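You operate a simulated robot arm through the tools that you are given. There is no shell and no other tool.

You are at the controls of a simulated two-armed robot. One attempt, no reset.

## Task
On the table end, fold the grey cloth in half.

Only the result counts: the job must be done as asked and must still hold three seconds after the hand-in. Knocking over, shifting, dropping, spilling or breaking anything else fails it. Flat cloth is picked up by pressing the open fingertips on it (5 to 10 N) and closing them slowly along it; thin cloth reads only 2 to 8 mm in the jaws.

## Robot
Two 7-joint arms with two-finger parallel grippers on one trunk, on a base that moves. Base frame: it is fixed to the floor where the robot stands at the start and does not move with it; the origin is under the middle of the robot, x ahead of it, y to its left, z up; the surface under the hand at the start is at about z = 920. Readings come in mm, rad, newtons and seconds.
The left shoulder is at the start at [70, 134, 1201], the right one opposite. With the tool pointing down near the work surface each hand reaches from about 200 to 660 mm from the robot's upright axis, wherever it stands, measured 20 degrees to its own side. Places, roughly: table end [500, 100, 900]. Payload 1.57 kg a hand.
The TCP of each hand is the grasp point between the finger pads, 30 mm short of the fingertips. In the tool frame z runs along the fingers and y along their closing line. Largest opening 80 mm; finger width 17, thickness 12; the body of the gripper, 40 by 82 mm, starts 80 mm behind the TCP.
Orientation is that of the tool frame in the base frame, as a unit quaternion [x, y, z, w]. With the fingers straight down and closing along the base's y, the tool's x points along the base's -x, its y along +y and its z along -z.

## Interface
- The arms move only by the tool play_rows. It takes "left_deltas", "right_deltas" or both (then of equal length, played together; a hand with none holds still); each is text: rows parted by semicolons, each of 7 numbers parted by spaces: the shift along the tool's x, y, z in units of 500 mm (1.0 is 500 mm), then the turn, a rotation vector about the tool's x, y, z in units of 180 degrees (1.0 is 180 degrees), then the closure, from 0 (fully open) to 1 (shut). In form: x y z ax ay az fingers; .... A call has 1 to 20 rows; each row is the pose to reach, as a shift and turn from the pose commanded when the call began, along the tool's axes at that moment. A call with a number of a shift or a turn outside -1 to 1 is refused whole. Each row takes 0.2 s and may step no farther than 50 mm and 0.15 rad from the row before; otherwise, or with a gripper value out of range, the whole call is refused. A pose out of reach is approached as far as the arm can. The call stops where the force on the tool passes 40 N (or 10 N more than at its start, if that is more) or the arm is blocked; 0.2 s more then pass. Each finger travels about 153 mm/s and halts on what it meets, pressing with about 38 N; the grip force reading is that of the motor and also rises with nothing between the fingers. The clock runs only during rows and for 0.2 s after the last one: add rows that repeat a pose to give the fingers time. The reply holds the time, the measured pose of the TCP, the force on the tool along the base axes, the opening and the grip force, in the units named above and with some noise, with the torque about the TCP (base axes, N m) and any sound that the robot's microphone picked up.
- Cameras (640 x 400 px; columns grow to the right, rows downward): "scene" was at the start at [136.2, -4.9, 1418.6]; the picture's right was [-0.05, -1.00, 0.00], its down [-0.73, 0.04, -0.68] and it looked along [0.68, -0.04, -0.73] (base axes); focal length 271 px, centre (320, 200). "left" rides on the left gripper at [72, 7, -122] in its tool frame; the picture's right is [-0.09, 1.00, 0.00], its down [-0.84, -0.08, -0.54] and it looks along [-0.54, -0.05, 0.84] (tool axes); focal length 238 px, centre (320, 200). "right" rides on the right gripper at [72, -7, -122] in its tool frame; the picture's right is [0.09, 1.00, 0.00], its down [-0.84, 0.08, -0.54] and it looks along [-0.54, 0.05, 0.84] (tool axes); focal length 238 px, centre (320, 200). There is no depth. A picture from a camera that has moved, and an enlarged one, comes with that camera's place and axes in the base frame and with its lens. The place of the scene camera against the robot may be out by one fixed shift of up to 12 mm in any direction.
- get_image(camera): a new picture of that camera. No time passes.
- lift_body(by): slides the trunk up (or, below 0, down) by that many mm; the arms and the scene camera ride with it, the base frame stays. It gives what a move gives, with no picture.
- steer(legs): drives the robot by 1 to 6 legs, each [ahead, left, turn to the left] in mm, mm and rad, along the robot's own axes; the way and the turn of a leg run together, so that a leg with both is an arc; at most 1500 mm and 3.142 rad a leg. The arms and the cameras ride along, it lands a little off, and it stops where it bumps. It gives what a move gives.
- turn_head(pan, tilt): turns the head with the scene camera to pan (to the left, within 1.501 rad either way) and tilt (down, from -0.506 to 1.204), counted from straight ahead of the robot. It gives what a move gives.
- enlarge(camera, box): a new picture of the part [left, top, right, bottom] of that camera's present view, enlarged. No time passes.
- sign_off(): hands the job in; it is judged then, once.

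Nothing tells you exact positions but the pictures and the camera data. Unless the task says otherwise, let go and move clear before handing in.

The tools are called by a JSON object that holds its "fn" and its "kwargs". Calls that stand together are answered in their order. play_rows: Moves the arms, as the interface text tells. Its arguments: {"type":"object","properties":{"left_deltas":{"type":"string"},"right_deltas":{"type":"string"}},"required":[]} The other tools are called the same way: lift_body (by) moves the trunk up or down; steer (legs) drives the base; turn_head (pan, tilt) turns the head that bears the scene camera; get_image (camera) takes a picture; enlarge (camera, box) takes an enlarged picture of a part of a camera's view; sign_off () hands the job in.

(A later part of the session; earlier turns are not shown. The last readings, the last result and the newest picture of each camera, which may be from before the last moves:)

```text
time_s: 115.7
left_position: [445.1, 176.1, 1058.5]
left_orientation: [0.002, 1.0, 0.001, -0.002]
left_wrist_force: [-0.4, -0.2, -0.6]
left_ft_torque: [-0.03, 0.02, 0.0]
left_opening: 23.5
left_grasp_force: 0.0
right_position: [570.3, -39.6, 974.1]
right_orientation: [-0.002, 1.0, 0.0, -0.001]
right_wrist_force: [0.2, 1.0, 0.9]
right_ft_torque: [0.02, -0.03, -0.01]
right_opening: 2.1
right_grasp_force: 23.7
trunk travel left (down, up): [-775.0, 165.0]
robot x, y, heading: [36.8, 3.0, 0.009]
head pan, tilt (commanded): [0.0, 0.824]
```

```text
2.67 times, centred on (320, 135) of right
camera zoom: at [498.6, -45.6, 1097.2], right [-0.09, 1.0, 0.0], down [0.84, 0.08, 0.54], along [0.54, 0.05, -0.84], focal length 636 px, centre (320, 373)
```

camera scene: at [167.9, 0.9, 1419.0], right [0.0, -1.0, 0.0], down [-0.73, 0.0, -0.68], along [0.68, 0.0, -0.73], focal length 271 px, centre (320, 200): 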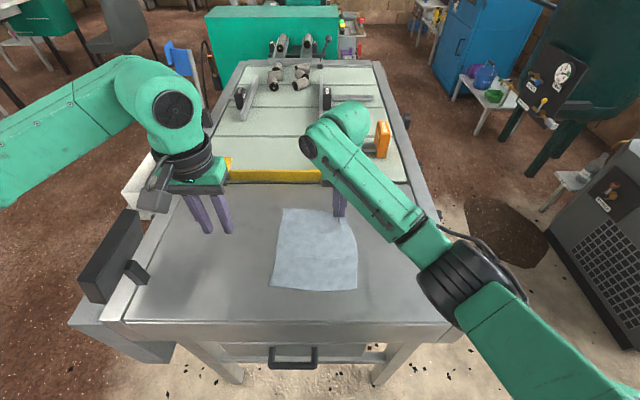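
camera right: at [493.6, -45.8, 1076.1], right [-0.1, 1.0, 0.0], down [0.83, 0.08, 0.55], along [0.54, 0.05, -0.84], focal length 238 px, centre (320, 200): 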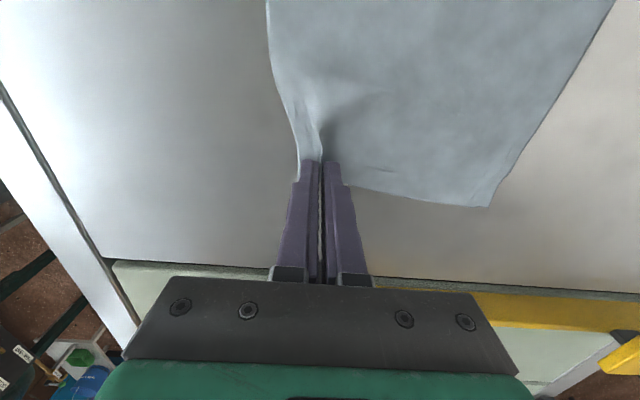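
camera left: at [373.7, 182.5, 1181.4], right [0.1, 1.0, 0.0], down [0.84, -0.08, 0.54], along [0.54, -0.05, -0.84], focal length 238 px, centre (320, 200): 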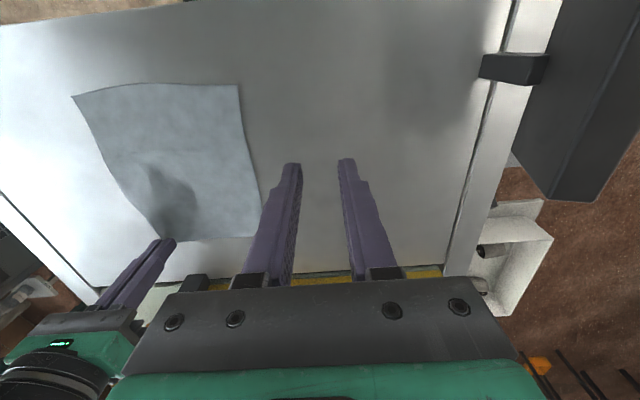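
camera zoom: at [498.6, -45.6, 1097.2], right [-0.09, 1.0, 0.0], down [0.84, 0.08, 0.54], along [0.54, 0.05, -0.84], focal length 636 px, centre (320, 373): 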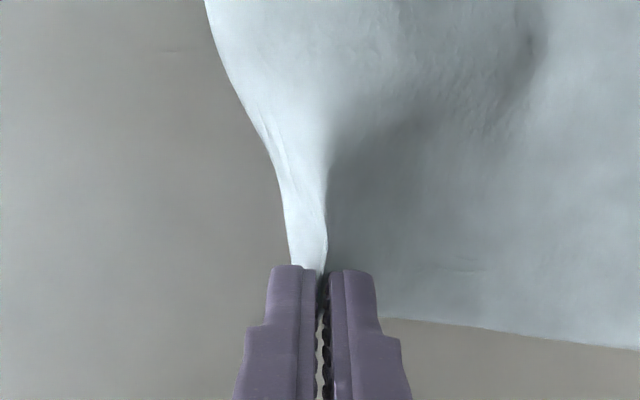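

The right pinch holds: the cloth corner came up with it. I'll shift the right hand slightly back and up to make room, and bring the left hand over the far-left corner, still raised.

{"fn": "play_rows", "kwargs": {"left_deltas": "-0.034 -0.026 0.012 0 0 0 0.7; -0.068 -0.052 0.024 0 0 0 0.7; -0.102 -0.078 0.036 0 0 0 0.7; -0.136 -0.104 0.048 0 0 0 0.7; -0.17 -0.13 0.06 0 0 0 0.7; -0.204 -0.156 0.072 0 0 0 0.75; -0.238 -0.182 0.084 0 0 0 0.77; -0.27 -0.2 0.096 0 0 0 0.77; -0.27 -0.2 0.096 0 0 0 0.77", "right_deltas": "0.008 0.001 -0.004 0 0 0 1.0; 0.016 0.002 -0.008 0 0 0 1.0; 0.024 0.003 -0.012 0 0 0 1.0; 0.032 0.004 -0.016 0 0 0 1.0; 0.04 0.004 -0.02 0 0 0 1.0; 0.048 0.004 -0.024 0 0 0 1.0; 0.048 0.004 -0.024 0 0 0 1.0; 0.048 0.004 -0.024 0 0 0 1.0; 0.048 0.004 -0.024 0 0 0 1.0"}}

{"fn": "get_image", "kwargs": {"camera": "left"}}

{"fn": "get_image", "kwargs": {"camera": "right"}}

{"fn": "enlarge", "kwargs": {"camera": "scene", "box": [200, 20, 440, 170]}}

```text
time_s: 117.7
left_position: [579.6, 75.5, 1011.8]
left_orientation: [0.001, 1.0, 0.001, -0.002]
left_wrist_force: [-0.3, 0.0, 0.0]
left_ft_torque: [0.01, -0.01, 0.04]
left_opening: 18.4
left_grasp_force: 0.1
right_position: [545.7, -38.8, 988.2]
right_orientation: [-0.001, 1.0, -0.002, 0.0]
right_wrist_force: [-0.1, 1.0, 0.8]
right_ft_torque: [0.0, -0.01, 0.0]
right_opening: 2.4
right_grasp_force: 23.2
trunk travel left (down, up): [-775.0, 165.0]
robot x, y, heading: [36.2, 0.9, 0.009]
head pan, tilt (commanded): [0.0, 0.824]
```

```text
taken
camera left: at [507.1, 81.9, 1133.8], right [0.1, 1.0, 0.0], down [0.84, -0.08, 0.54], along [0.54, -0.05, -0.84], focal length 238 px, centre (320, 200)
```

left: 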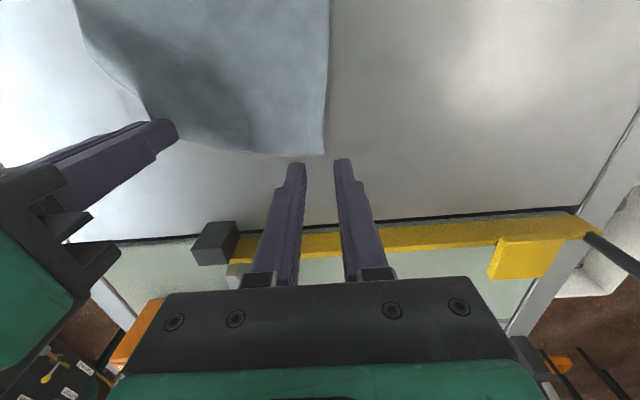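

```text
taken
camera right: at [475.4, -44.8, 1110.8], right [-0.09, 1.0, 0.0], down [0.84, 0.08, 0.54], along [0.54, 0.05, -0.84], focal length 238 px, centre (320, 200)
```

right: 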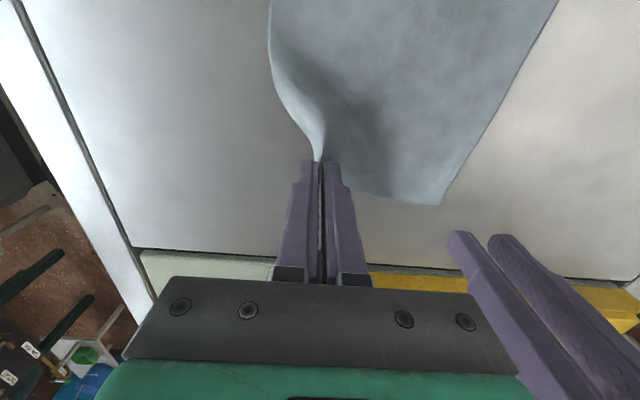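

```text
2.67 times, centred on (320, 95) of scene
camera zoom: at [171.9, 0.9, 1418.6], right [0.0, -1.0, 0.0], down [-0.73, 0.0, -0.68], along [0.68, 0.0, -0.73], focal length 722 px, centre (320, 480)
```

zoom: 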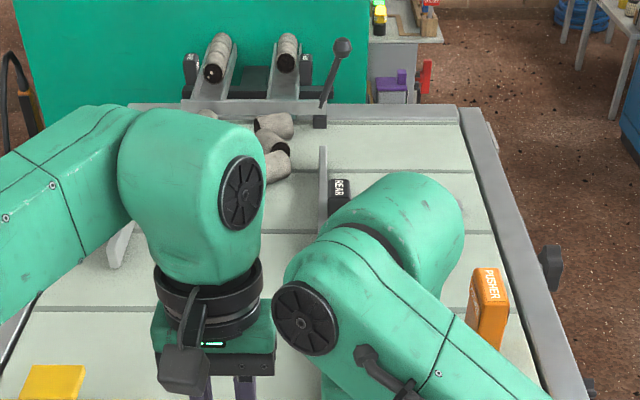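

The arms now have a clear gap. I'll enlarge the left view to find where the far-left corner lies.

{"fn": "enlarge", "kwargs": {"camera": "left", "box": [200, 80, 400, 205]}}

{"fn": "enlarge", "kwargs": {"camera": "right", "box": [260, 80, 500, 230]}}

```text
3.20 times, centred on (300, 142) of left
camera zoom: at [507.1, 81.9, 1133.8], right [0.1, 1.0, 0.0], down [0.84, -0.08, 0.54], along [0.54, -0.05, -0.84], focal length 763 px, centre (384, 384)
```

zoom: 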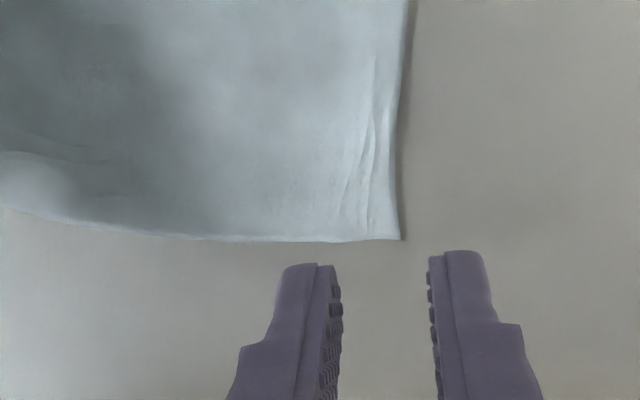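

```text
2.67 times, centred on (380, 155) of right
camera zoom: at [475.4, -44.8, 1110.8], right [-0.09, 1.0, 0.0], down [0.84, 0.08, 0.54], along [0.54, 0.05, -0.84], focal length 636 px, centre (160, 320)
```

zoom: 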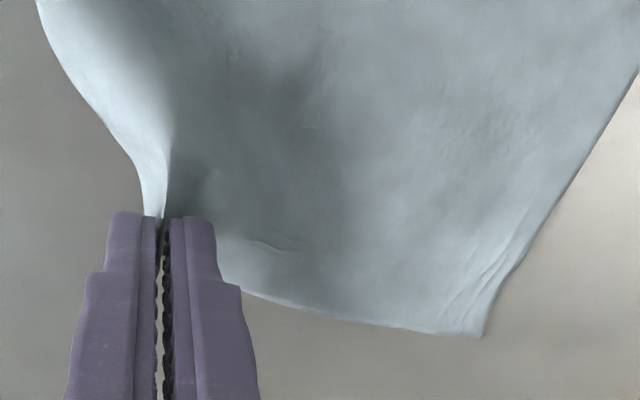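

The far-left corner now lies near (593, 80). I'll raise the right hand another 20 mm for clearance and move the left inward to about y 60, still above the cloth.

{"fn": "play_rows", "kwargs": {"left_deltas": "-0.002 -0.008 0.01 0 0 0 0.79; -0.005 -0.016 0.02 0 0 0 0.79; -0.008 -0.024 0.03 0 0 0 0.79; -0.008 -0.031 0.04 0 0 0 0.79; -0.008 -0.031 0.06 0 0 0 0.79; -0.008 -0.031 0.08 0 0 0 0.79; -0.008 -0.031 0.09 0 0 0 0.79; -0.008 -0.031 0.09 0 0 0 0.79", "right_deltas": "0.002 0 -0.01 0 0 0 1.0; 0.004 0 -0.02 0 0 0 1.0; 0.004 0 -0.03 0 0 0 1.0; 0.004 0 -0.04 0 0 0 1.0; 0.004 0 -0.04 0 0 0 1.0; 0.004 0 -0.04 0 0 0 1.0; 0.004 0 -0.04 0 0 0 1.0; 0.004 0 -0.04 0 0 0 1.0"}}

{"fn": "enlarge", "kwargs": {"camera": "left", "box": [200, 80, 400, 205]}}

{"fn": "enlarge", "kwargs": {"camera": "scene", "box": [200, 20, 440, 170]}}

```text
time_s: 119.5
left_position: [581.1, 59.9, 965.8]
left_orientation: [0.002, 1.0, 0.001, -0.001]
left_wrist_force: [0.1, 0.2, -0.8]
left_ft_torque: [0.01, 0.01, 0.03]
left_opening: 16.9
left_grasp_force: 0.0
right_position: [545.2, -38.8, 1008.4]
right_orientation: [-0.002, 1.0, -0.001, -0.001]
right_wrist_force: [-0.2, -0.3, -0.5]
right_ft_torque: [0.02, -0.02, 0.01]
right_opening: 2.2
right_grasp_force: 23.9
trunk travel left (down, up): [-775.0, 165.0]
robot x, y, heading: [35.6, 2.8, 0.006]
head pan, tilt (commanded): [0.0, 0.824]
```

```text
3.20 times, centred on (300, 142) of left
camera zoom: at [510.7, 66.1, 1088.6], right [0.1, 1.0, 0.0], down [0.84, -0.08, 0.54], along [0.54, -0.05, -0.84], focal length 763 px, centre (384, 384)
```

zoom: 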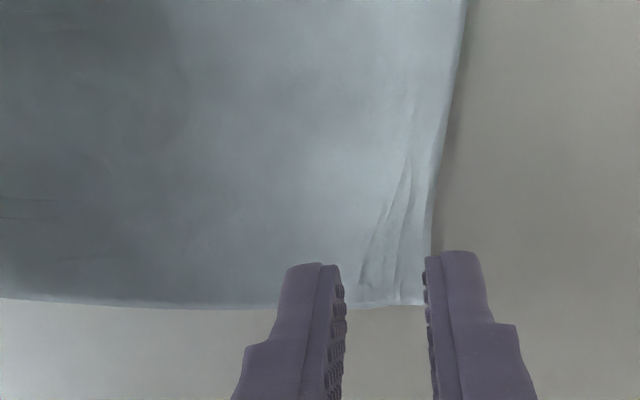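

```text
2.67 times, centred on (320, 95) of scene
camera zoom: at [172.3, 0.6, 1418.6], right [0.0, -1.0, 0.0], down [-0.73, 0.0, -0.68], along [0.68, 0.0, -0.73], focal length 722 px, centre (320, 480)
```

zoom: 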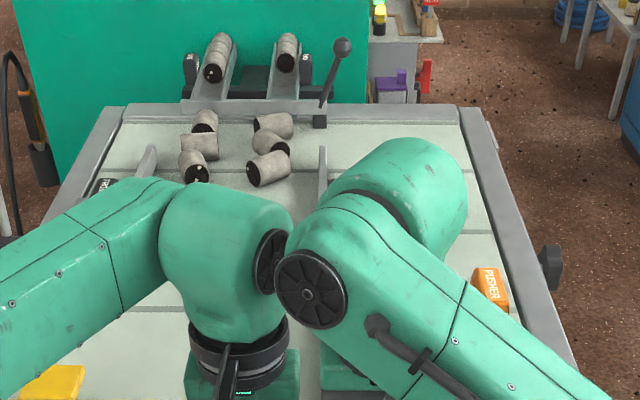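

The cloth between the hands is only about 131 mm and taut, so the corner keeps sliding inward. I'll lay the right corner back down, let go gently, and lift both hands, then come closer with the base so they fit better.

{"fn": "play_rows", "kwargs": {"left_deltas": "0 0.01 -0.03 0 0 0 0.77; 0 0.03 -0.06 0 0 0 0.77; 0 0.06 -0.1 0 0 0 0.7; 0 0.1 -0.14 0 0 0 0.7; 0 0.15 -0.18 0 0 0 0.7; 0 0.2 -0.2 0 0 0 0.7; 0 0.25 -0.2 0 0 0 0.7; 0 0.25 -0.2 0 0 0 0.7", "right_deltas": "0 -0.002 0.01 0 0 0 1.0; -0.01 -0.004 0.03 0 0 0 1.0; -0.02 -0.008 0.05 0 0 0 1.0; -0.03 -0.012 0.07 0 0 0 1.0; -0.04 -0.014 0.09 0 0 0 1.0; -0.048 -0.014 0.1 0 0 0 1.0; -0.048 -0.014 0.104 0 0 0 1.0; -0.048 -0.014 0.104 0 0 0 1.0"}}

{"fn": "get_image", "kwargs": {"camera": "right"}}

{"fn": "get_image", "kwargs": {"camera": "scene"}}

```text
time_s: 121.3
left_position: [586.0, 183.6, 1066.0]
left_orientation: [0.001, 1.0, 0.002, -0.003]
left_wrist_force: [0.0, 0.3, 0.3]
left_ft_torque: [0.0, 0.01, -0.02]
left_opening: 24.0
left_grasp_force: 0.1
right_position: [568.5, -45.1, 956.0]
right_orientation: [-0.001, 1.0, -0.001, -0.001]
right_wrist_force: [0.5, -0.6, 0.8]
right_ft_torque: [0.0, -0.04, -0.01]
right_opening: 1.9
right_grasp_force: 24.1
trunk travel left (down, up): [-775.0, 165.0]
robot x, y, heading: [37.9, -0.1, 0.004]
head pan, tilt (commanded): [0.0, 0.824]
```

```text
taken
camera right: at [497.5, -51.1, 1078.4], right [-0.09, 1.0, 0.0], down [0.84, 0.08, 0.54], along [0.54, 0.05, -0.84], focal length 238 px, centre (320, 200)
```

right: 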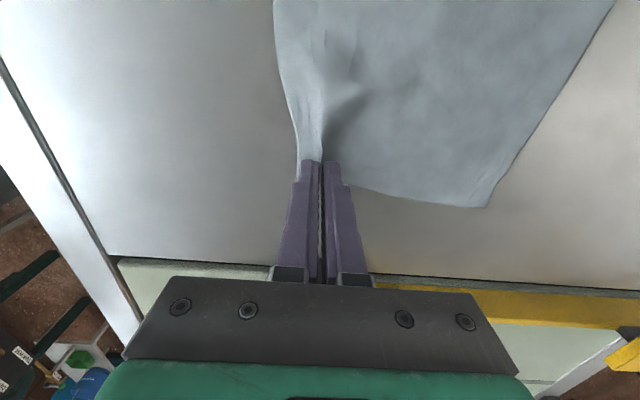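

```text
taken
camera scene: at [172.4, 0.0, 1418.5], right [0.0, -1.0, 0.0], down [-0.73, 0.0, -0.68], along [0.68, 0.0, -0.73], focal length 271 px, centre (320, 200)
```

scene: 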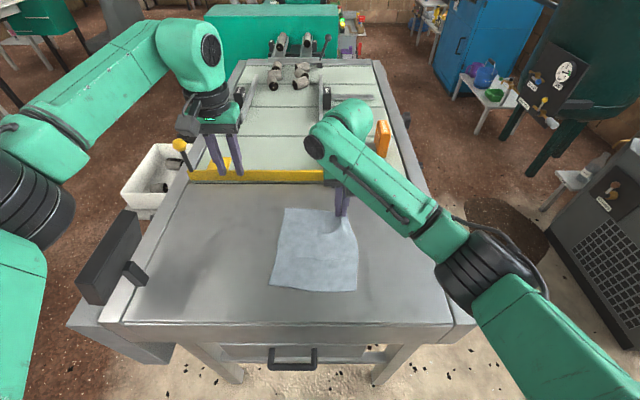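

I'll set the right corner down and open slowly so it lies flat again, then lift clear.

{"fn": "play_rows", "kwargs": {"right_deltas": "0 0 0.004 0 0 0 1.0; 0 0 0.004 0 0 0 0.98; 0 0 0.004 0 0 0 0.96; 0 0 0.004 0 0 0 0.94; 0 0 0.004 0 0 0 0.92; 0 0 0.004 0 0 0 0.9; 0 0 0.004 0 0 0 0.87; 0 0 0.004 0 0 0 0.84; 0 0 0.004 0 0 0 0.81; 0 0 0.004 0 0 0 0.77; 0 0 -0.01 0 0 0 0.77; 0 0 -0.05 0 0 0 0.77; 0 0 -0.1 0 0 0 0.77; 0 -0.05 -0.15 0 0 0 0.77; 0 -0.1 -0.2 0 0 0 0.77; 0 -0.15 -0.22 0 0 0 0.77; 0 -0.15 -0.22 0 0 0 0.77"}}

{"fn": "get_image", "kwargs": {"camera": "scene"}}

{"fn": "get_image", "kwargs": {"camera": "right"}}

{"fn": "get_image", "kwargs": {"camera": "left"}}

```text
time_s: 124.9
left_position: [584.0, 185.0, 1066.0]
left_orientation: [0.002, 1.0, 0.001, -0.002]
left_wrist_force: [0.5, -0.7, 0.5]
left_ft_torque: [-0.02, 0.03, 0.0]
left_opening: 24.0
left_grasp_force: 0.0
right_position: [568.7, -117.8, 1067.4]
right_orientation: [-0.001, 1.0, -0.002, 0.0]
right_wrist_force: [0.0, 0.5, -0.2]
right_ft_torque: [-0.01, -0.03, 0.01]
right_opening: 18.2
right_grasp_force: 0.1
trunk travel left (down, up): [-775.0, 165.0]
robot x, y, heading: [34.6, -3.0, 0.009]
head pan, tilt (commanded): [0.0, 0.824]
```

```text
taken
camera scene: at [172.6, 0.8, 1418.5], right [0.0, -1.0, 0.0], down [-0.73, 0.0, -0.68], along [0.68, 0.0, -0.73], focal length 271 px, centre (320, 200)
```

scene: 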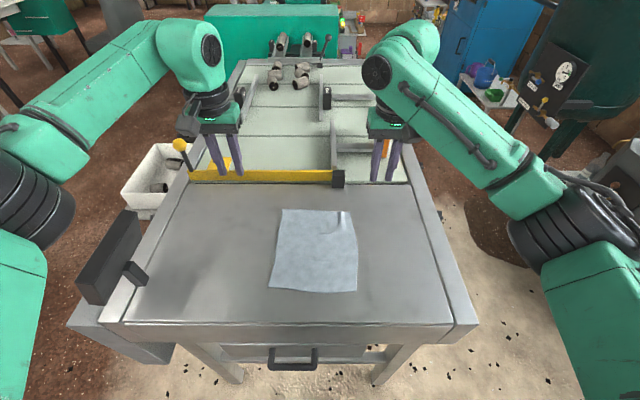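

```text
taken
camera right: at [497.0, -124.4, 1189.6], right [-0.09, 1.0, 0.0], down [0.84, 0.08, 0.54], along [0.54, 0.05, -0.84], focal length 238 px, centre (320, 200)
```

right: 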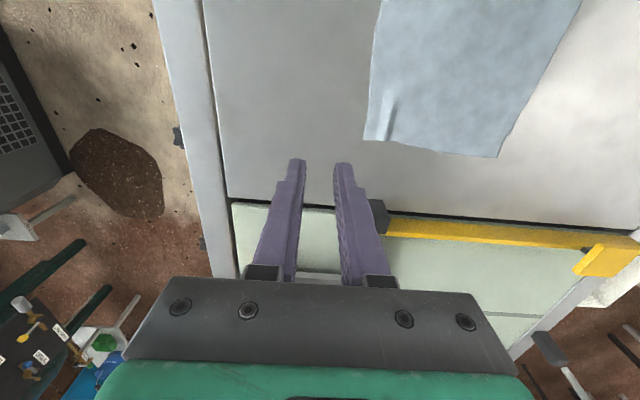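

```text
taken
camera left: at [513.2, 190.7, 1188.3], right [0.1, 1.0, 0.0], down [0.84, -0.08, 0.54], along [0.54, -0.05, -0.84], focal length 238 px, centre (320, 200)
```

left: 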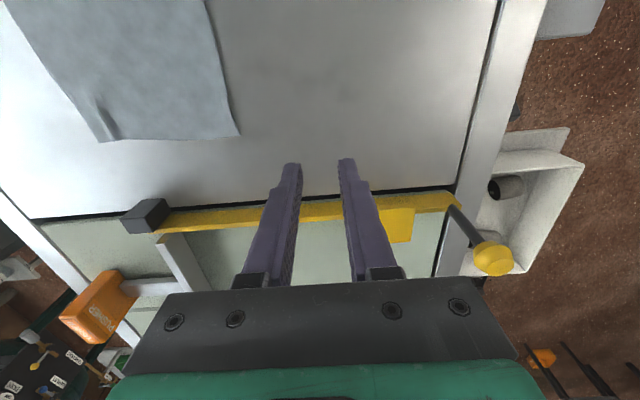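

The cloth lies nearly flat again, with a small pleat standing at the right pinch point. I'll drive forward about 40 mm so the hands can work closer together at the far edge.

{"fn": "steer", "kwargs": {"legs": [[40, 0, 0]]}}

{"fn": "get_image", "kwargs": {"camera": "scene"}}

```text
time_s: 125.8
left_position: [616.1, 184.5, 1069.5]
left_orientation: [0.001, 1.0, 0.001, 0.002]
left_wrist_force: [-1.1, 0.1, 0.1]
left_ft_torque: [0.02, -0.01, 0.0]
left_opening: 23.9
left_grasp_force: 0.0
right_position: [600.5, -117.3, 1069.3]
right_orientation: [-0.002, 1.0, 0.0, 0.002]
right_wrist_force: [-0.4, 0.1, 0.6]
right_ft_torque: [-0.01, -0.06, 0.01]
right_opening: 18.1
right_grasp_force: 0.0
trunk travel left (down, up): [-775.0, 165.0]
robot x, y, heading: [74.3, 0.1, 0.003]
head pan, tilt (commanded): [0.0, 0.824]
```

```text
taken
camera scene: at [202.9, 0.7, 1419.4], right [0.01, -1.0, 0.0], down [-0.73, 0.0, -0.68], along [0.68, 0.0, -0.73], focal length 271 px, centre (320, 200)
```

scene: 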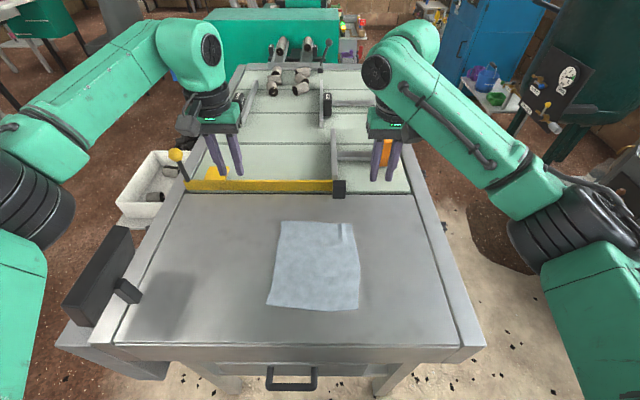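

I'll bring both hands back over the far corners, lower this time, and take a close look.

{"fn": "play_rows", "kwargs": {"left_deltas": "0.0095 -0.0284 0.0198 0 0 0 0.75; 0.019 -0.0568 0.0395 0 0 0 0.77; 0.0285 -0.0851 0.0593 0 0 0 0.77; 0.038 -0.1135 0.079 0 0 0 0.77; 0.0475 -0.1419 0.0988 0 0 0 0.77; 0.057 -0.1703 0.1185 0 0 0 0.77; 0.0665 -0.1986 0.1383 0 0 0 0.77; 0.076 -0.227 0.158 0 0 0 0.77; 0.076 -0.227 0.158 0 0 0 0.77", "right_deltas": "0.0071 0.0185 0.0198 0 0 0 0.77; 0.0143 0.037 0.0395 0 0 0 0.77; 0.0214 0.0555 0.0593 0 0 0 0.77; 0.0285 0.074 0.079 0 0 0 0.77; 0.0356 0.0925 0.0988 0 0 0 0.77; 0.0428 0.111 0.1185 0 0 0 0.77; 0.0499 0.1295 0.1383 0 0 0 0.77; 0.057 0.148 0.158 0 0 0 0.77; 0.057 0.148 0.158 0 0 0 0.77"}}

{"fn": "enlarge", "kwargs": {"camera": "left", "box": [200, 80, 400, 205]}}

{"fn": "enlarge", "kwargs": {"camera": "right", "box": [240, 80, 440, 205]}}

{"fn": "get_image", "kwargs": {"camera": "scene"}}

```text
time_s: 127.8
left_position: [584.7, 71.4, 986.6]
left_orientation: [0.001, 1.0, 0.0, -0.001]
left_wrist_force: [-1.1, 0.0, -0.1]
left_ft_torque: [0.01, -0.01, -0.02]
left_opening: 18.3
left_grasp_force: 0.0
right_position: [577.6, -42.7, 986.0]
right_orientation: [-0.002, 1.0, -0.001, 0.0]
right_wrist_force: [0.2, -0.6, -0.4]
right_ft_torque: [-0.02, -0.03, -0.01]
right_opening: 18.5
right_grasp_force: 0.2
trunk travel left (down, up): [-775.0, 165.0]
robot x, y, heading: [71.9, 0.1, 0.011]
head pan, tilt (commanded): [0.0, 0.824]
```

```text
3.20 times, centred on (300, 142) of left
camera zoom: at [512.6, 78.4, 1108.9], right [0.09, 1.0, 0.0], down [0.84, -0.08, 0.54], along [0.54, -0.05, -0.84], focal length 763 px, centre (384, 384)
```

zoom: 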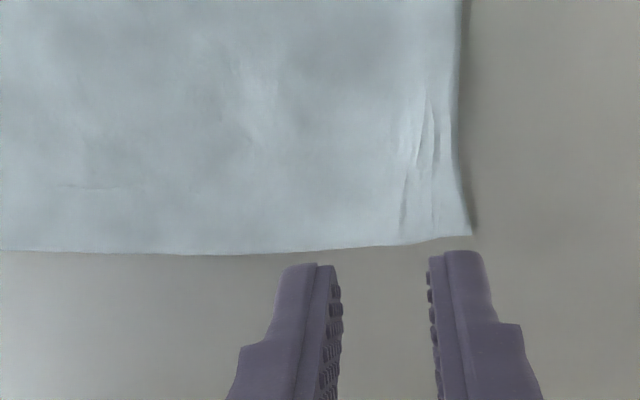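

```text
3.20 times, centred on (340, 142) of right
camera zoom: at [506.2, -49.2, 1109.5], right [-0.1, 1.0, 0.0], down [0.84, 0.08, 0.54], along [0.54, 0.05, -0.84], focal length 763 px, centre (256, 384)
```

zoom: 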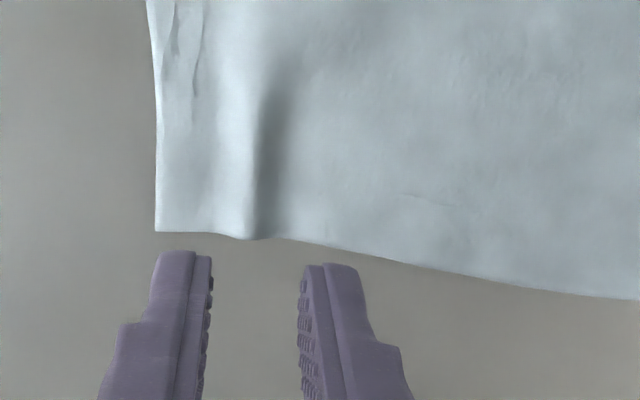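

```text
taken
camera scene: at [210.7, 1.0, 1418.6], right [0.01, -1.0, 0.0], down [-0.73, 0.0, -0.68], along [0.68, 0.0, -0.73], focal length 271 px, centre (320, 200)
```

scene: 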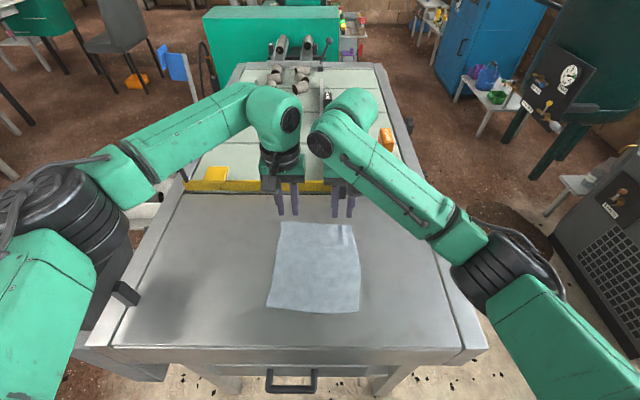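

The left corner is at (589, 95) and the right one at (582, −68), with the old pleat centred under the right hand. I'll adjust x slightly and lower both to just above the cloth.

{"fn": "play_rows", "kwargs": {"left_deltas": "0.006 0.001 0.01 0 0 0 0.77; 0.012 0.002 0.025 0 0 0 0.77; 0.012 0.002 0.04 0 0 0 0.77; 0.012 0.002 0.055 0 0 0 0.77; 0.012 0.002 0.063 0 0 0 0.77; 0.012 0.002 0.063 0 0 0 0.77", "right_deltas": "0.005 0 0.01 0 0 0 0.77; 0.01 0 0.025 0 0 0 0.77; 0.01 0 0.04 0 0 0 0.77; 0.01 0 0.055 0 0 0 0.77; 0.01 0 0.061 0 0 0 0.77; 0.01 0 0.061 0 0 0 0.77"}}

{"fn": "enlarge", "kwargs": {"camera": "left", "box": [240, 110, 400, 210]}}

{"fn": "enlarge", "kwargs": {"camera": "right", "box": [240, 110, 400, 210]}}

```text
time_s: 129.2
left_position: [577.3, 73.7, 954.6]
left_orientation: [0.001, 1.0, 0.001, -0.002]
left_wrist_force: [-0.3, 0.1, 0.2]
left_ft_torque: [-0.02, 0.03, 0.0]
left_opening: 18.6
left_grasp_force: 0.0
right_position: [571.2, -42.9, 956.5]
right_orientation: [-0.002, 1.0, 0.0, 0.0]
right_wrist_force: [0.3, -0.3, 0.6]
right_ft_torque: [-0.03, -0.01, 0.02]
right_opening: 18.5
right_grasp_force: 0.0
trunk travel left (down, up): [-775.0, 165.0]
robot x, y, heading: [69.6, 1.0, 0.007]
head pan, tilt (commanded): [0.0, 0.824]
```

```text
4.00 times, centred on (320, 160) of left
camera zoom: at [506.3, 80.0, 1077.6], right [0.09, 1.0, 0.0], down [0.84, -0.08, 0.54], along [0.54, -0.05, -0.84], focal length 953 px, centre (320, 360)
```

zoom: 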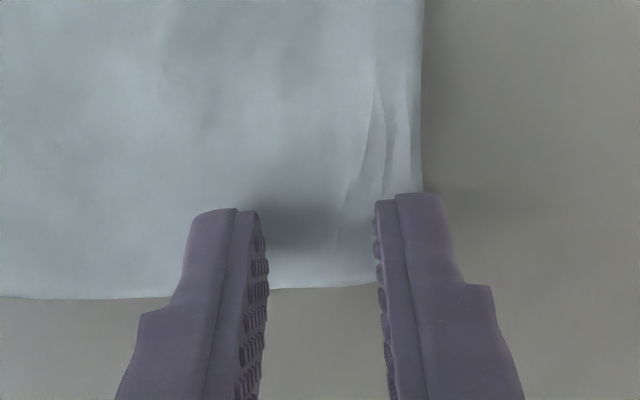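

```text
4.00 times, centred on (320, 160) of right
camera zoom: at [500.9, -49.2, 1078.8], right [-0.1, 1.0, 0.0], down [0.84, 0.08, 0.54], along [0.54, 0.05, -0.84], focal length 953 px, centre (320, 360)
```

zoom: 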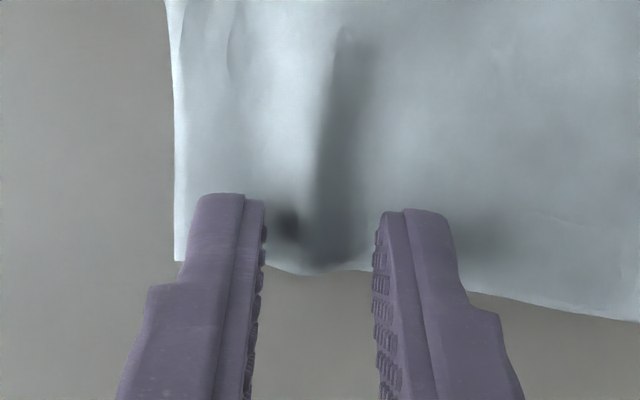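

The right hand straddles its pleat well; the left needs to come about 4 mm inward. I'll do that and step the right down to contact.

{"fn": "play_rows", "kwargs": {"left_deltas": "0 -0.004 0 0 0 0 0.77; 0 -0.008 0 0 0 0 0.77; 0 -0.008 0 0 0 0 0.77", "right_deltas": "0 0 0.002 0 0 0 0.77; 0 0 0.004 0 0 0 0.77; 0 0 0.005 0 0 0 0.77"}}

```text
time_s: 130.0
left_position: [576.7, 69.1, 954.8]
left_orientation: [0.001, 1.0, 0.001, -0.001]
left_wrist_force: [-0.7, -0.3, -0.5]
left_ft_torque: [0.01, 0.01, 0.02]
left_opening: 18.5
left_grasp_force: 0.0
right_position: [572.5, -45.0, 954.5]
right_orientation: [-0.003, 1.0, -0.002, 0.0]
right_wrist_force: [0.2, -0.6, 0.2]
right_ft_torque: [0.01, 0.0, -0.02]
right_opening: 18.5
right_grasp_force: 0.1
trunk travel left (down, up): [-775.0, 165.0]
robot x, y, heading: [76.5, -2.8, 0.007]
head pan, tilt (commanded): [0.0, 0.824]
```

{"fn": "play_rows", "kwargs": {"right_deltas": "0 0 0.002 0 0 0 0.77; 0 0 0.003 0 0 0 0.77; 0 0 0.003 0 0 0 0.77"}}

```text
time_s: 130.8
left_position: [576.8, 67.9, 955.6]
left_orientation: [0.001, 1.0, 0.001, -0.002]
left_wrist_force: [0.3, -0.1, 0.4]
left_ft_torque: [-0.02, 0.0, 0.01]
left_opening: 18.5
left_grasp_force: 0.0
right_position: [572.1, -43.8, 952.7]
right_orientation: [-0.001, 1.0, -0.001, 0.0]
right_wrist_force: [0.0, 0.0, 5.2]
right_ft_torque: [-0.03, -0.02, 0.0]
right_opening: 18.4
right_grasp_force: 0.0
trunk travel left (down, up): [-775.0, 165.0]
robot x, y, heading: [74.2, 0.3, 0.008]
head pan, tilt (commanded): [0.0, 0.824]
```

The right hand is at 5 N. I'll press slightly more and close it slowly around the pleat.

{"fn": "play_rows", "kwargs": {"right_deltas": "0 0 0.0008 0 0 0 0.77; 0 0 0.0008 0 0 0 0.785; 0 0 0.0008 0 0 0 0.8; 0 0 0.0008 0 0 0 0.815; 0 0 0.0008 0 0 0 0.83; 0 0 0.0008 0 0 0 0.845; 0 0 0.0008 0 0 0 0.86; 0 0 0.0008 0 0 0 0.875; 0 0 0.0008 0 0 0 0.89; 0 0 0.0008 0 0 0 0.905; 0 0 0.0004 0 0 0 0.92; 0 0 0.0004 0 0 0 0.935; 0 0 0.0004 0 0 0 0.95; 0 0 0.0004 0 0 0 0.965; 0 0 0.0004 0 0 0 0.98; 0 0 0.0004 0 0 0 1.0; 0 0 0.0004 0 0 0 1.0; 0 0 0.0004 0 0 0 1.0"}}

{"fn": "enlarge", "kwargs": {"camera": "right", "box": [240, 110, 400, 210]}}

{"fn": "enlarge", "kwargs": {"camera": "left", "box": [240, 110, 400, 210]}}

```text
time_s: 134.6
left_position: [576.8, 68.5, 955.7]
left_orientation: [0.001, 1.0, 0.001, -0.001]
left_wrist_force: [0.1, 0.3, -0.7]
left_ft_torque: [0.04, 0.04, -0.02]
left_opening: 18.3
left_grasp_force: 0.0
right_position: [570.9, -43.9, 953.8]
right_orientation: [-0.002, 1.0, 0.0, 0.0]
right_wrist_force: [-1.0, 0.1, 3.6]
right_ft_torque: [-0.02, 0.0, -0.03]
right_opening: 2.0
right_grasp_force: 23.5
trunk travel left (down, up): [-775.0, 165.0]
robot x, y, heading: [72.0, -1.5, 0.005]
head pan, tilt (commanded): [0.0, 0.824]
```

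```text
4.00 times, centred on (320, 160) of right
camera zoom: at [500.0, -49.4, 1076.1], right [-0.1, 1.0, 0.0], down [0.84, 0.08, 0.54], along [0.54, 0.05, -0.84], focal length 953 px, centre (320, 360)
```

zoom: 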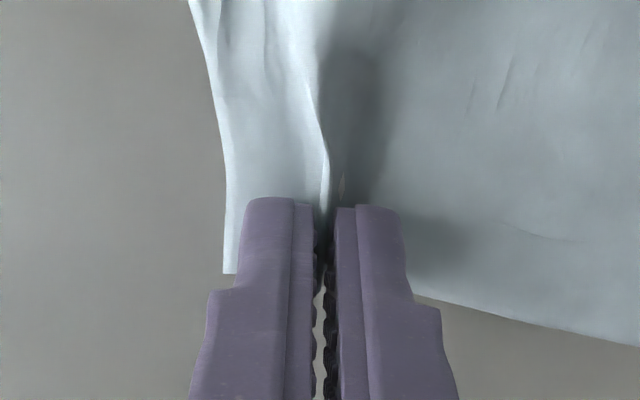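

```text
4.00 times, centred on (320, 160) of left
camera zoom: at [505.2, 75.3, 1077.6], right [0.09, 1.0, 0.0], down [0.84, -0.08, 0.54], along [0.54, -0.05, -0.84], focal length 953 px, centre (320, 360)
```

zoom: 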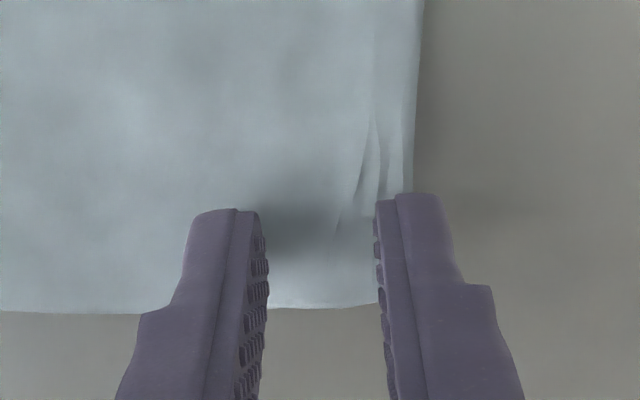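

The right hand holds again at 2 mm. The left corner slid inward a little, so I'll shift the left hand about 6 mm further in and 6 mm forward, still just above the cloth, and check.

{"fn": "play_rows", "kwargs": {"left_deltas": "-0.004 -0.004 -0.002 0 0 0 0.77; -0.008 -0.008 -0.002 0 0 0 0.77; -0.012 -0.012 -0.002 0 0 0 0.77; -0.012 -0.013 -0.002 0 0 0 0.77"}}

{"fn": "enlarge", "kwargs": {"camera": "left", "box": [240, 110, 400, 210]}}

{"fn": "enlarge", "kwargs": {"camera": "scene", "box": [200, 50, 440, 230]}}

```text
time_s: 135.6
left_position: [583.7, 63.1, 958.6]
left_orientation: [0.001, 1.0, 0.001, 0.0]
left_wrist_force: [-0.3, -0.7, 0.1]
left_ft_torque: [0.02, 0.02, 0.01]
left_opening: 18.3
left_grasp_force: 0.0
right_position: [570.2, -44.0, 953.7]
right_orientation: [-0.001, 1.0, -0.001, 0.001]
right_wrist_force: [-1.0, -0.6, 3.4]
right_ft_torque: [-0.02, 0.01, -0.02]
right_opening: 2.0
right_grasp_force: 23.8
trunk travel left (down, up): [-775.0, 165.0]
robot x, y, heading: [73.6, -0.7, 0.01]
head pan, tilt (commanded): [0.0, 0.824]
```

```text
4.00 times, centred on (320, 160) of left
camera zoom: at [511.9, 68.9, 1079.6], right [0.09, 1.0, 0.0], down [0.84, -0.08, 0.54], along [0.54, -0.05, -0.84], focal length 953 px, centre (320, 360)
```

zoom: 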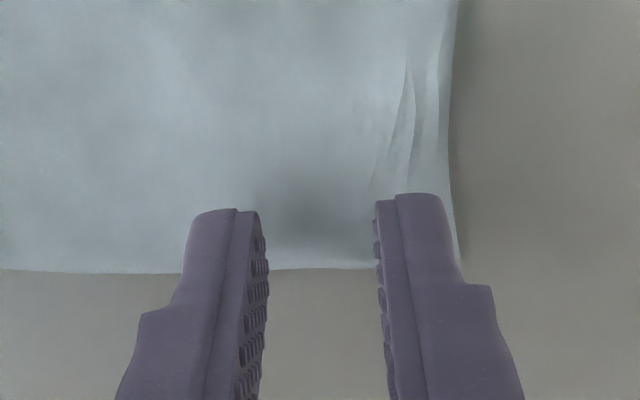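

```text
2.22 times, centred on (320, 140) of scene
camera zoom: at [209.7, 1.0, 1418.7], right [0.01, -1.0, 0.0], down [-0.73, 0.0, -0.68], along [0.68, 0.0, -0.73], focal length 602 px, centre (320, 333)
```

zoom: 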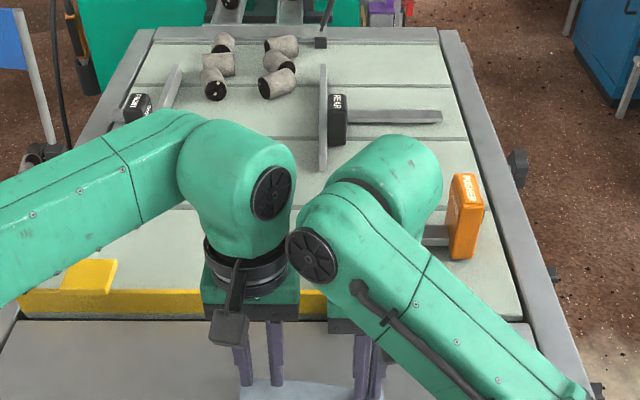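

The left fingers are now fully on the cloth and the wrists are clear of each other. I'll step the left hand down to contact.

{"fn": "play_rows", "kwargs": {"left_deltas": "0 0 0.003 0 0 0 0.77; 0 0 0.006 0 0 0 0.77; 0 0 0.008 0 0 0 0.77; 0 0 0.008 0 0 0 0.77"}}

```text
time_s: 136.6
left_position: [582.4, 63.0, 955.0]
left_orientation: [0.0, 1.0, 0.001, -0.001]
left_wrist_force: [-0.1, -0.7, 0.0]
left_ft_torque: [0.02, 0.01, -0.03]
left_opening: 18.4
left_grasp_force: 0.1
right_position: [571.8, -43.1, 953.0]
right_orientation: [-0.002, 1.0, 0.0, 0.0]
right_wrist_force: [-1.1, -0.1, 3.7]
right_ft_torque: [-0.01, 0.03, -0.03]
right_opening: 2.2
right_grasp_force: 23.5
trunk travel left (down, up): [-775.0, 165.0]
robot x, y, heading: [74.0, -0.3, 0.002]
head pan, tilt (commanded): [0.0, 0.824]
```

{"fn": "play_rows", "kwargs": {"left_deltas": "0 0 0.002 0 0 0 0.77; 0 0 0.004 0 0 0 0.77; 0 0 0.004 0 0 0 0.77"}}

```text
time_s: 137.4
left_position: [581.9, 61.6, 952.8]
left_orientation: [0.0, 1.0, 0.0, 0.0]
left_wrist_force: [3.3, 1.8, 21.7]
left_ft_torque: [0.1, -0.13, 0.03]
left_opening: 18.4
left_grasp_force: 0.1
right_position: [569.4, -42.6, 953.4]
right_orientation: [-0.003, 1.0, 0.0, 0.0]
right_wrist_force: [-0.1, -0.5, 1.5]
right_ft_torque: [0.02, 0.01, -0.02]
right_opening: 2.0
right_grasp_force: 23.8
trunk travel left (down, up): [-775.0, 165.0]
robot x, y, heading: [75.7, 0.3, 0.007]
head pan, tilt (commanded): [0.0, 0.824]
```

That's 21 N, too much. I'll ease up about 1 mm and read again.

{"fn": "play_rows", "kwargs": {"left_deltas": "0 0 -0.001 0 0 0 0.77; 0 0 -0.002 0 0 0 0.77; 0 0 -0.002 0 0 0 0.77"}}

```text
time_s: 138.2
left_position: [582.0, 63.1, 952.9]
left_orientation: [0.001, 1.0, 0.001, 0.0]
left_wrist_force: [4.0, 2.1, 21.7]
left_ft_torque: [0.01, -0.15, 0.04]
left_opening: 18.3
left_grasp_force: 0.0
right_position: [569.8, -43.0, 955.2]
right_orientation: [-0.003, 1.0, -0.001, 0.0]
right_wrist_force: [0.3, 0.0, -0.2]
right_ft_torque: [0.01, 0.02, -0.02]
right_opening: 2.1
right_grasp_force: 23.7
trunk travel left (down, up): [-775.0, 165.0]
robot x, y, heading: [71.5, 3.7, 0.009]
head pan, tilt (commanded): [0.0, 0.824]
```

{"fn": "play_rows", "kwargs": {"left_deltas": "0 0 -0.001 0 0 0 0.77; 0 0 -0.0016 0 0 0 0.77; 0 0 -0.0016 0 0 0 0.77"}}

```text
time_s: 139.0
left_position: [581.6, 62.2, 953.0]
left_orientation: [0.002, 1.0, 0.001, -0.001]
left_wrist_force: [0.8, -0.4, 11.7]
left_ft_torque: [-0.06, -0.03, -0.02]
left_opening: 18.5
left_grasp_force: 0.2
right_position: [570.5, -43.8, 954.6]
right_orientation: [-0.002, 1.0, -0.001, -0.001]
right_wrist_force: [0.1, 0.1, 0.9]
right_ft_torque: [-0.01, -0.01, 0.02]
right_opening: 2.3
right_grasp_force: 23.2
trunk travel left (down, up): [-775.0, 165.0]
robot x, y, heading: [75.5, 1.2, 0.008]
head pan, tilt (commanded): [0.0, 0.824]
```

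That's 11.7 N, which is good. I'll close partway, drifting the hand slightly inward so the inner finger stays put while the outer one gathers the cloth.

{"fn": "play_rows", "kwargs": {"left_deltas": "0 -0.001 0 0 0 0 0.785; 0 -0.002 0 0 0 0 0.8; 0 -0.003 0 0 0 0 0.815; 0 -0.004 0 0 0 0 0.83; 0 -0.005 0 0 0 0 0.845; 0 -0.006 0 0 0 0 0.86; 0 -0.007 0 0 0 0 0.875"}}

{"fn": "enlarge", "kwargs": {"camera": "left", "box": [240, 110, 400, 210]}}

```text
time_s: 140.6
left_position: [583.5, 58.2, 953.8]
left_orientation: [0.001, 1.0, 0.001, -0.003]
left_wrist_force: [-0.3, -0.1, 1.8]
left_ft_torque: [-0.02, 0.01, -0.04]
left_opening: 10.0
left_grasp_force: 0.0
right_position: [571.6, -43.6, 954.1]
right_orientation: [-0.003, 1.0, -0.001, 0.0]
right_wrist_force: [-0.1, -0.4, 1.2]
right_ft_torque: [0.0, 0.06, -0.02]
right_opening: 2.0
right_grasp_force: 23.3
trunk travel left (down, up): [-775.0, 165.0]
robot x, y, heading: [72.9, 0.1, 0.006]
head pan, tilt (commanded): [0.0, 0.824]
```

```text
4.00 times, centred on (320, 160) of left
camera zoom: at [511.7, 65.0, 1075.8], right [0.09, 1.0, 0.0], down [0.84, -0.08, 0.54], along [0.54, -0.05, -0.84], focal length 953 px, centre (320, 360)
```

zoom: 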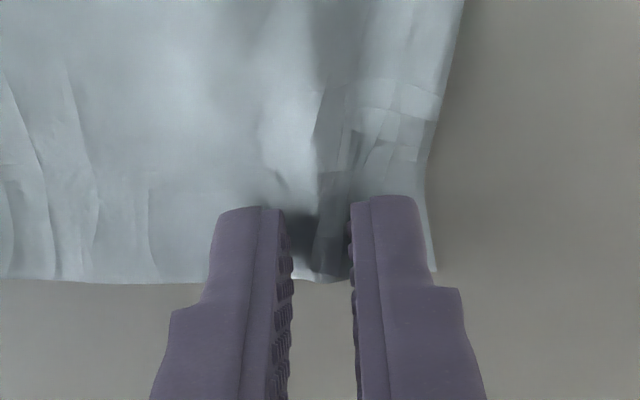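

A ridge is forming between the left fingers, but the pressure has fallen to about 2 N. I'll press a little more and continue closing.

{"fn": "play_rows", "kwargs": {"left_deltas": "0 0 0.0012 0 0 0 0.875; 0 0 0.0012 0 0 0 0.885; 0 0 0.0012 0 0 0 0.895; 0 0 0.0012 0 0 0 0.905"}}

{"fn": "enlarge", "kwargs": {"camera": "left", "box": [240, 110, 400, 210]}}

```text
time_s: 141.6
left_position: [582.8, 58.1, 953.8]
left_orientation: [0.001, 1.0, 0.001, 0.0]
left_wrist_force: [1.1, 0.0, 9.3]
left_ft_torque: [-0.02, -0.05, 0.0]
left_opening: 7.5
left_grasp_force: 0.1
right_position: [570.9, -43.8, 953.9]
right_orientation: [-0.002, 1.0, 0.0, 0.001]
right_wrist_force: [0.7, -0.5, 0.1]
right_ft_torque: [-0.02, 0.01, 0.02]
right_opening: 2.1
right_grasp_force: 23.3
trunk travel left (down, up): [-775.0, 165.0]
robot x, y, heading: [74.1, -2.0, 0.001]
head pan, tilt (commanded): [0.0, 0.824]
```

```text
4.00 times, centred on (320, 160) of left
camera zoom: at [511.1, 64.4, 1075.4], right [0.09, 1.0, 0.0], down [0.84, -0.08, 0.54], along [0.54, -0.05, -0.84], focal length 953 px, centre (320, 360)
```

zoom: 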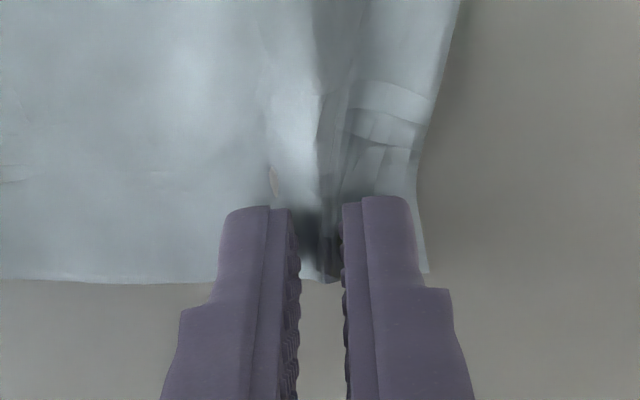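

There's a good ridge between the fingers at 9 N. I'll close fully now.

{"fn": "play_rows", "kwargs": {"left_deltas": "0 0 0 0 0 0 0.915; 0 0 0 0 0 0 0.925; 0 0 0 0 0 0 0.935; 0 0 0 0 0 0 0.945; 0 0 0 0 0 0 0.955; 0 0 0 0 0 0 0.965; 0 0 0 0 0 0 0.98; 0 0 0 0 0 0 1.0; 0 0 0 0 0 0 1.0; 0 0 0 0 0 0 1.0"}}

{"fn": "enlarge", "kwargs": {"camera": "left", "box": [240, 110, 400, 210]}}

```text
time_s: 143.8
left_position: [582.5, 58.2, 953.5]
left_orientation: [0.002, 1.0, 0.001, -0.001]
left_wrist_force: [1.1, -1.6, 12.2]
left_ft_torque: [-0.06, -0.04, -0.02]
left_opening: 2.0
left_grasp_force: 23.3
right_position: [571.0, -44.5, 954.1]
right_orientation: [-0.002, 1.0, -0.001, 0.0]
right_wrist_force: [1.1, 0.7, 0.2]
right_ft_torque: [0.01, 0.02, 0.0]
right_opening: 2.0
right_grasp_force: 23.3
trunk travel left (down, up): [-775.0, 165.0]
robot x, y, heading: [74.1, 3.4, 0.007]
head pan, tilt (commanded): [0.0, 0.824]
```

```text
4.00 times, centred on (320, 160) of left
camera zoom: at [510.6, 64.3, 1075.4], right [0.09, 1.0, 0.0], down [0.84, -0.08, 0.54], along [0.54, -0.05, -0.84], focal length 953 px, centre (320, 360)
```

zoom: 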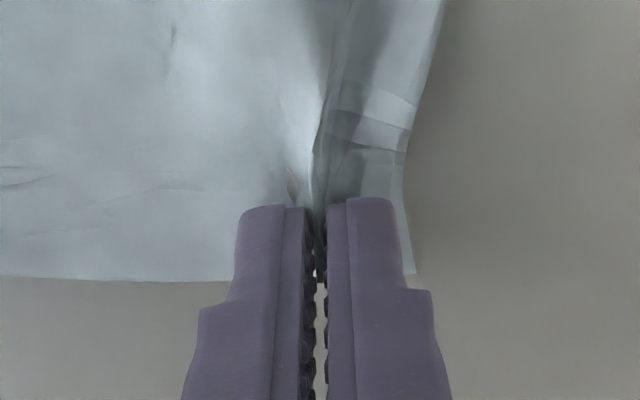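

Both hands now hold the cloth, each reading 2.0 mm. I'll lift both about 25 mm together and check.

{"fn": "play_rows", "kwargs": {"left_deltas": "0 0 -0.004 0 0 0 1.0; 0 0 -0.01 0 0 0 1.0; 0 0 -0.02 0 0 0 1.0; 0 0 -0.035 0 0 0 1.0; 0 0 -0.05 0 0 0 1.0; 0 0 -0.05 0 0 0 1.0", "right_deltas": "0 0 -0.004 0 0 0 1.0; 0 0 -0.01 0 0 0 1.0; 0 0 -0.02 0 0 0 1.0; 0 0 -0.035 0 0 0 1.0; 0 0 -0.05 0 0 0 1.0; 0 0 -0.05 0 0 0 1.0"}}

{"fn": "get_image", "kwargs": {"camera": "left"}}

{"fn": "get_image", "kwargs": {"camera": "right"}}

{"fn": "enlarge", "kwargs": {"camera": "scene", "box": [220, 180, 420, 330]}}

```text
time_s: 145.2
left_position: [582.3, 59.8, 980.0]
left_orientation: [0.001, 1.0, 0.001, -0.001]
left_wrist_force: [0.4, -3.7, -0.4]
left_ft_torque: [-0.1, -0.01, 0.04]
left_opening: 2.0
left_grasp_force: 23.4
right_position: [573.7, -43.4, 977.6]
right_orientation: [-0.002, 1.0, -0.001, 0.0]
right_wrist_force: [0.2, 2.7, 0.0]
right_ft_torque: [0.13, 0.02, 0.0]
right_opening: 2.1
right_grasp_force: 23.6
trunk travel left (down, up): [-775.0, 165.0]
robot x, y, heading: [75.7, 3.1, 0.007]
head pan, tilt (commanded): [0.0, 0.824]
```

```text
taken
camera left: at [511.6, 66.1, 1100.5], right [0.09, 1.0, 0.0], down [0.84, -0.08, 0.54], along [0.54, -0.05, -0.84], focal length 238 px, centre (320, 200)
```

left: 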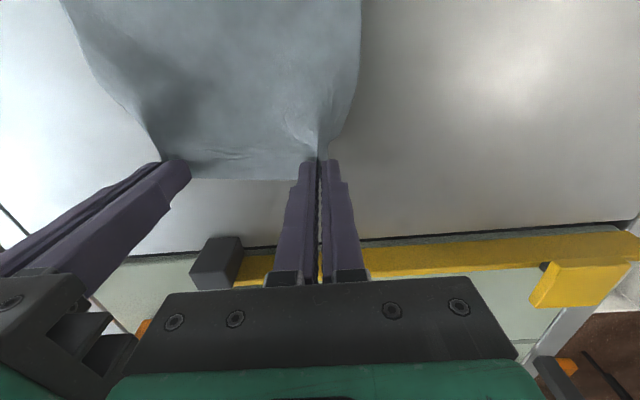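

```text
taken
camera right: at [502.3, -49.4, 1100.0], right [-0.1, 1.0, 0.0], down [0.84, 0.08, 0.54], along [0.54, 0.05, -0.84], focal length 238 px, centre (320, 200)
```

right: 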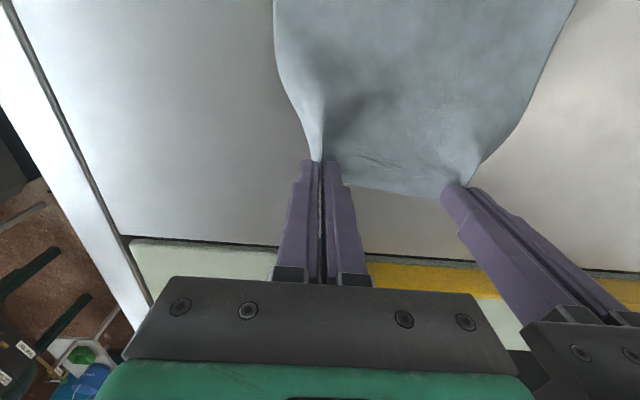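

```text
2.67 times, centred on (320, 255) of scene
camera zoom: at [210.6, 0.9, 1418.6], right [0.01, -1.0, 0.0], down [-0.73, 0.0, -0.68], along [0.68, 0.0, -0.73], focal length 722 px, centre (320, 53)
```

zoom: 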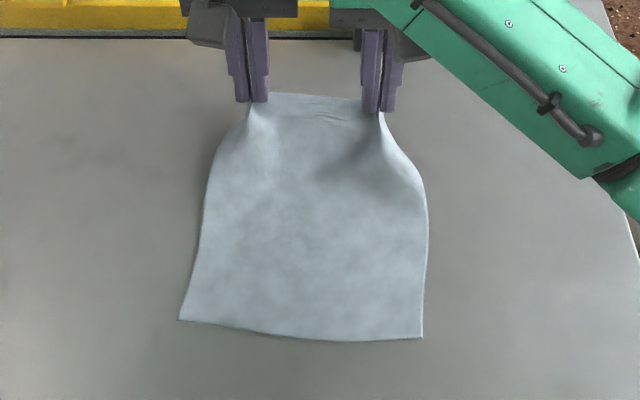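

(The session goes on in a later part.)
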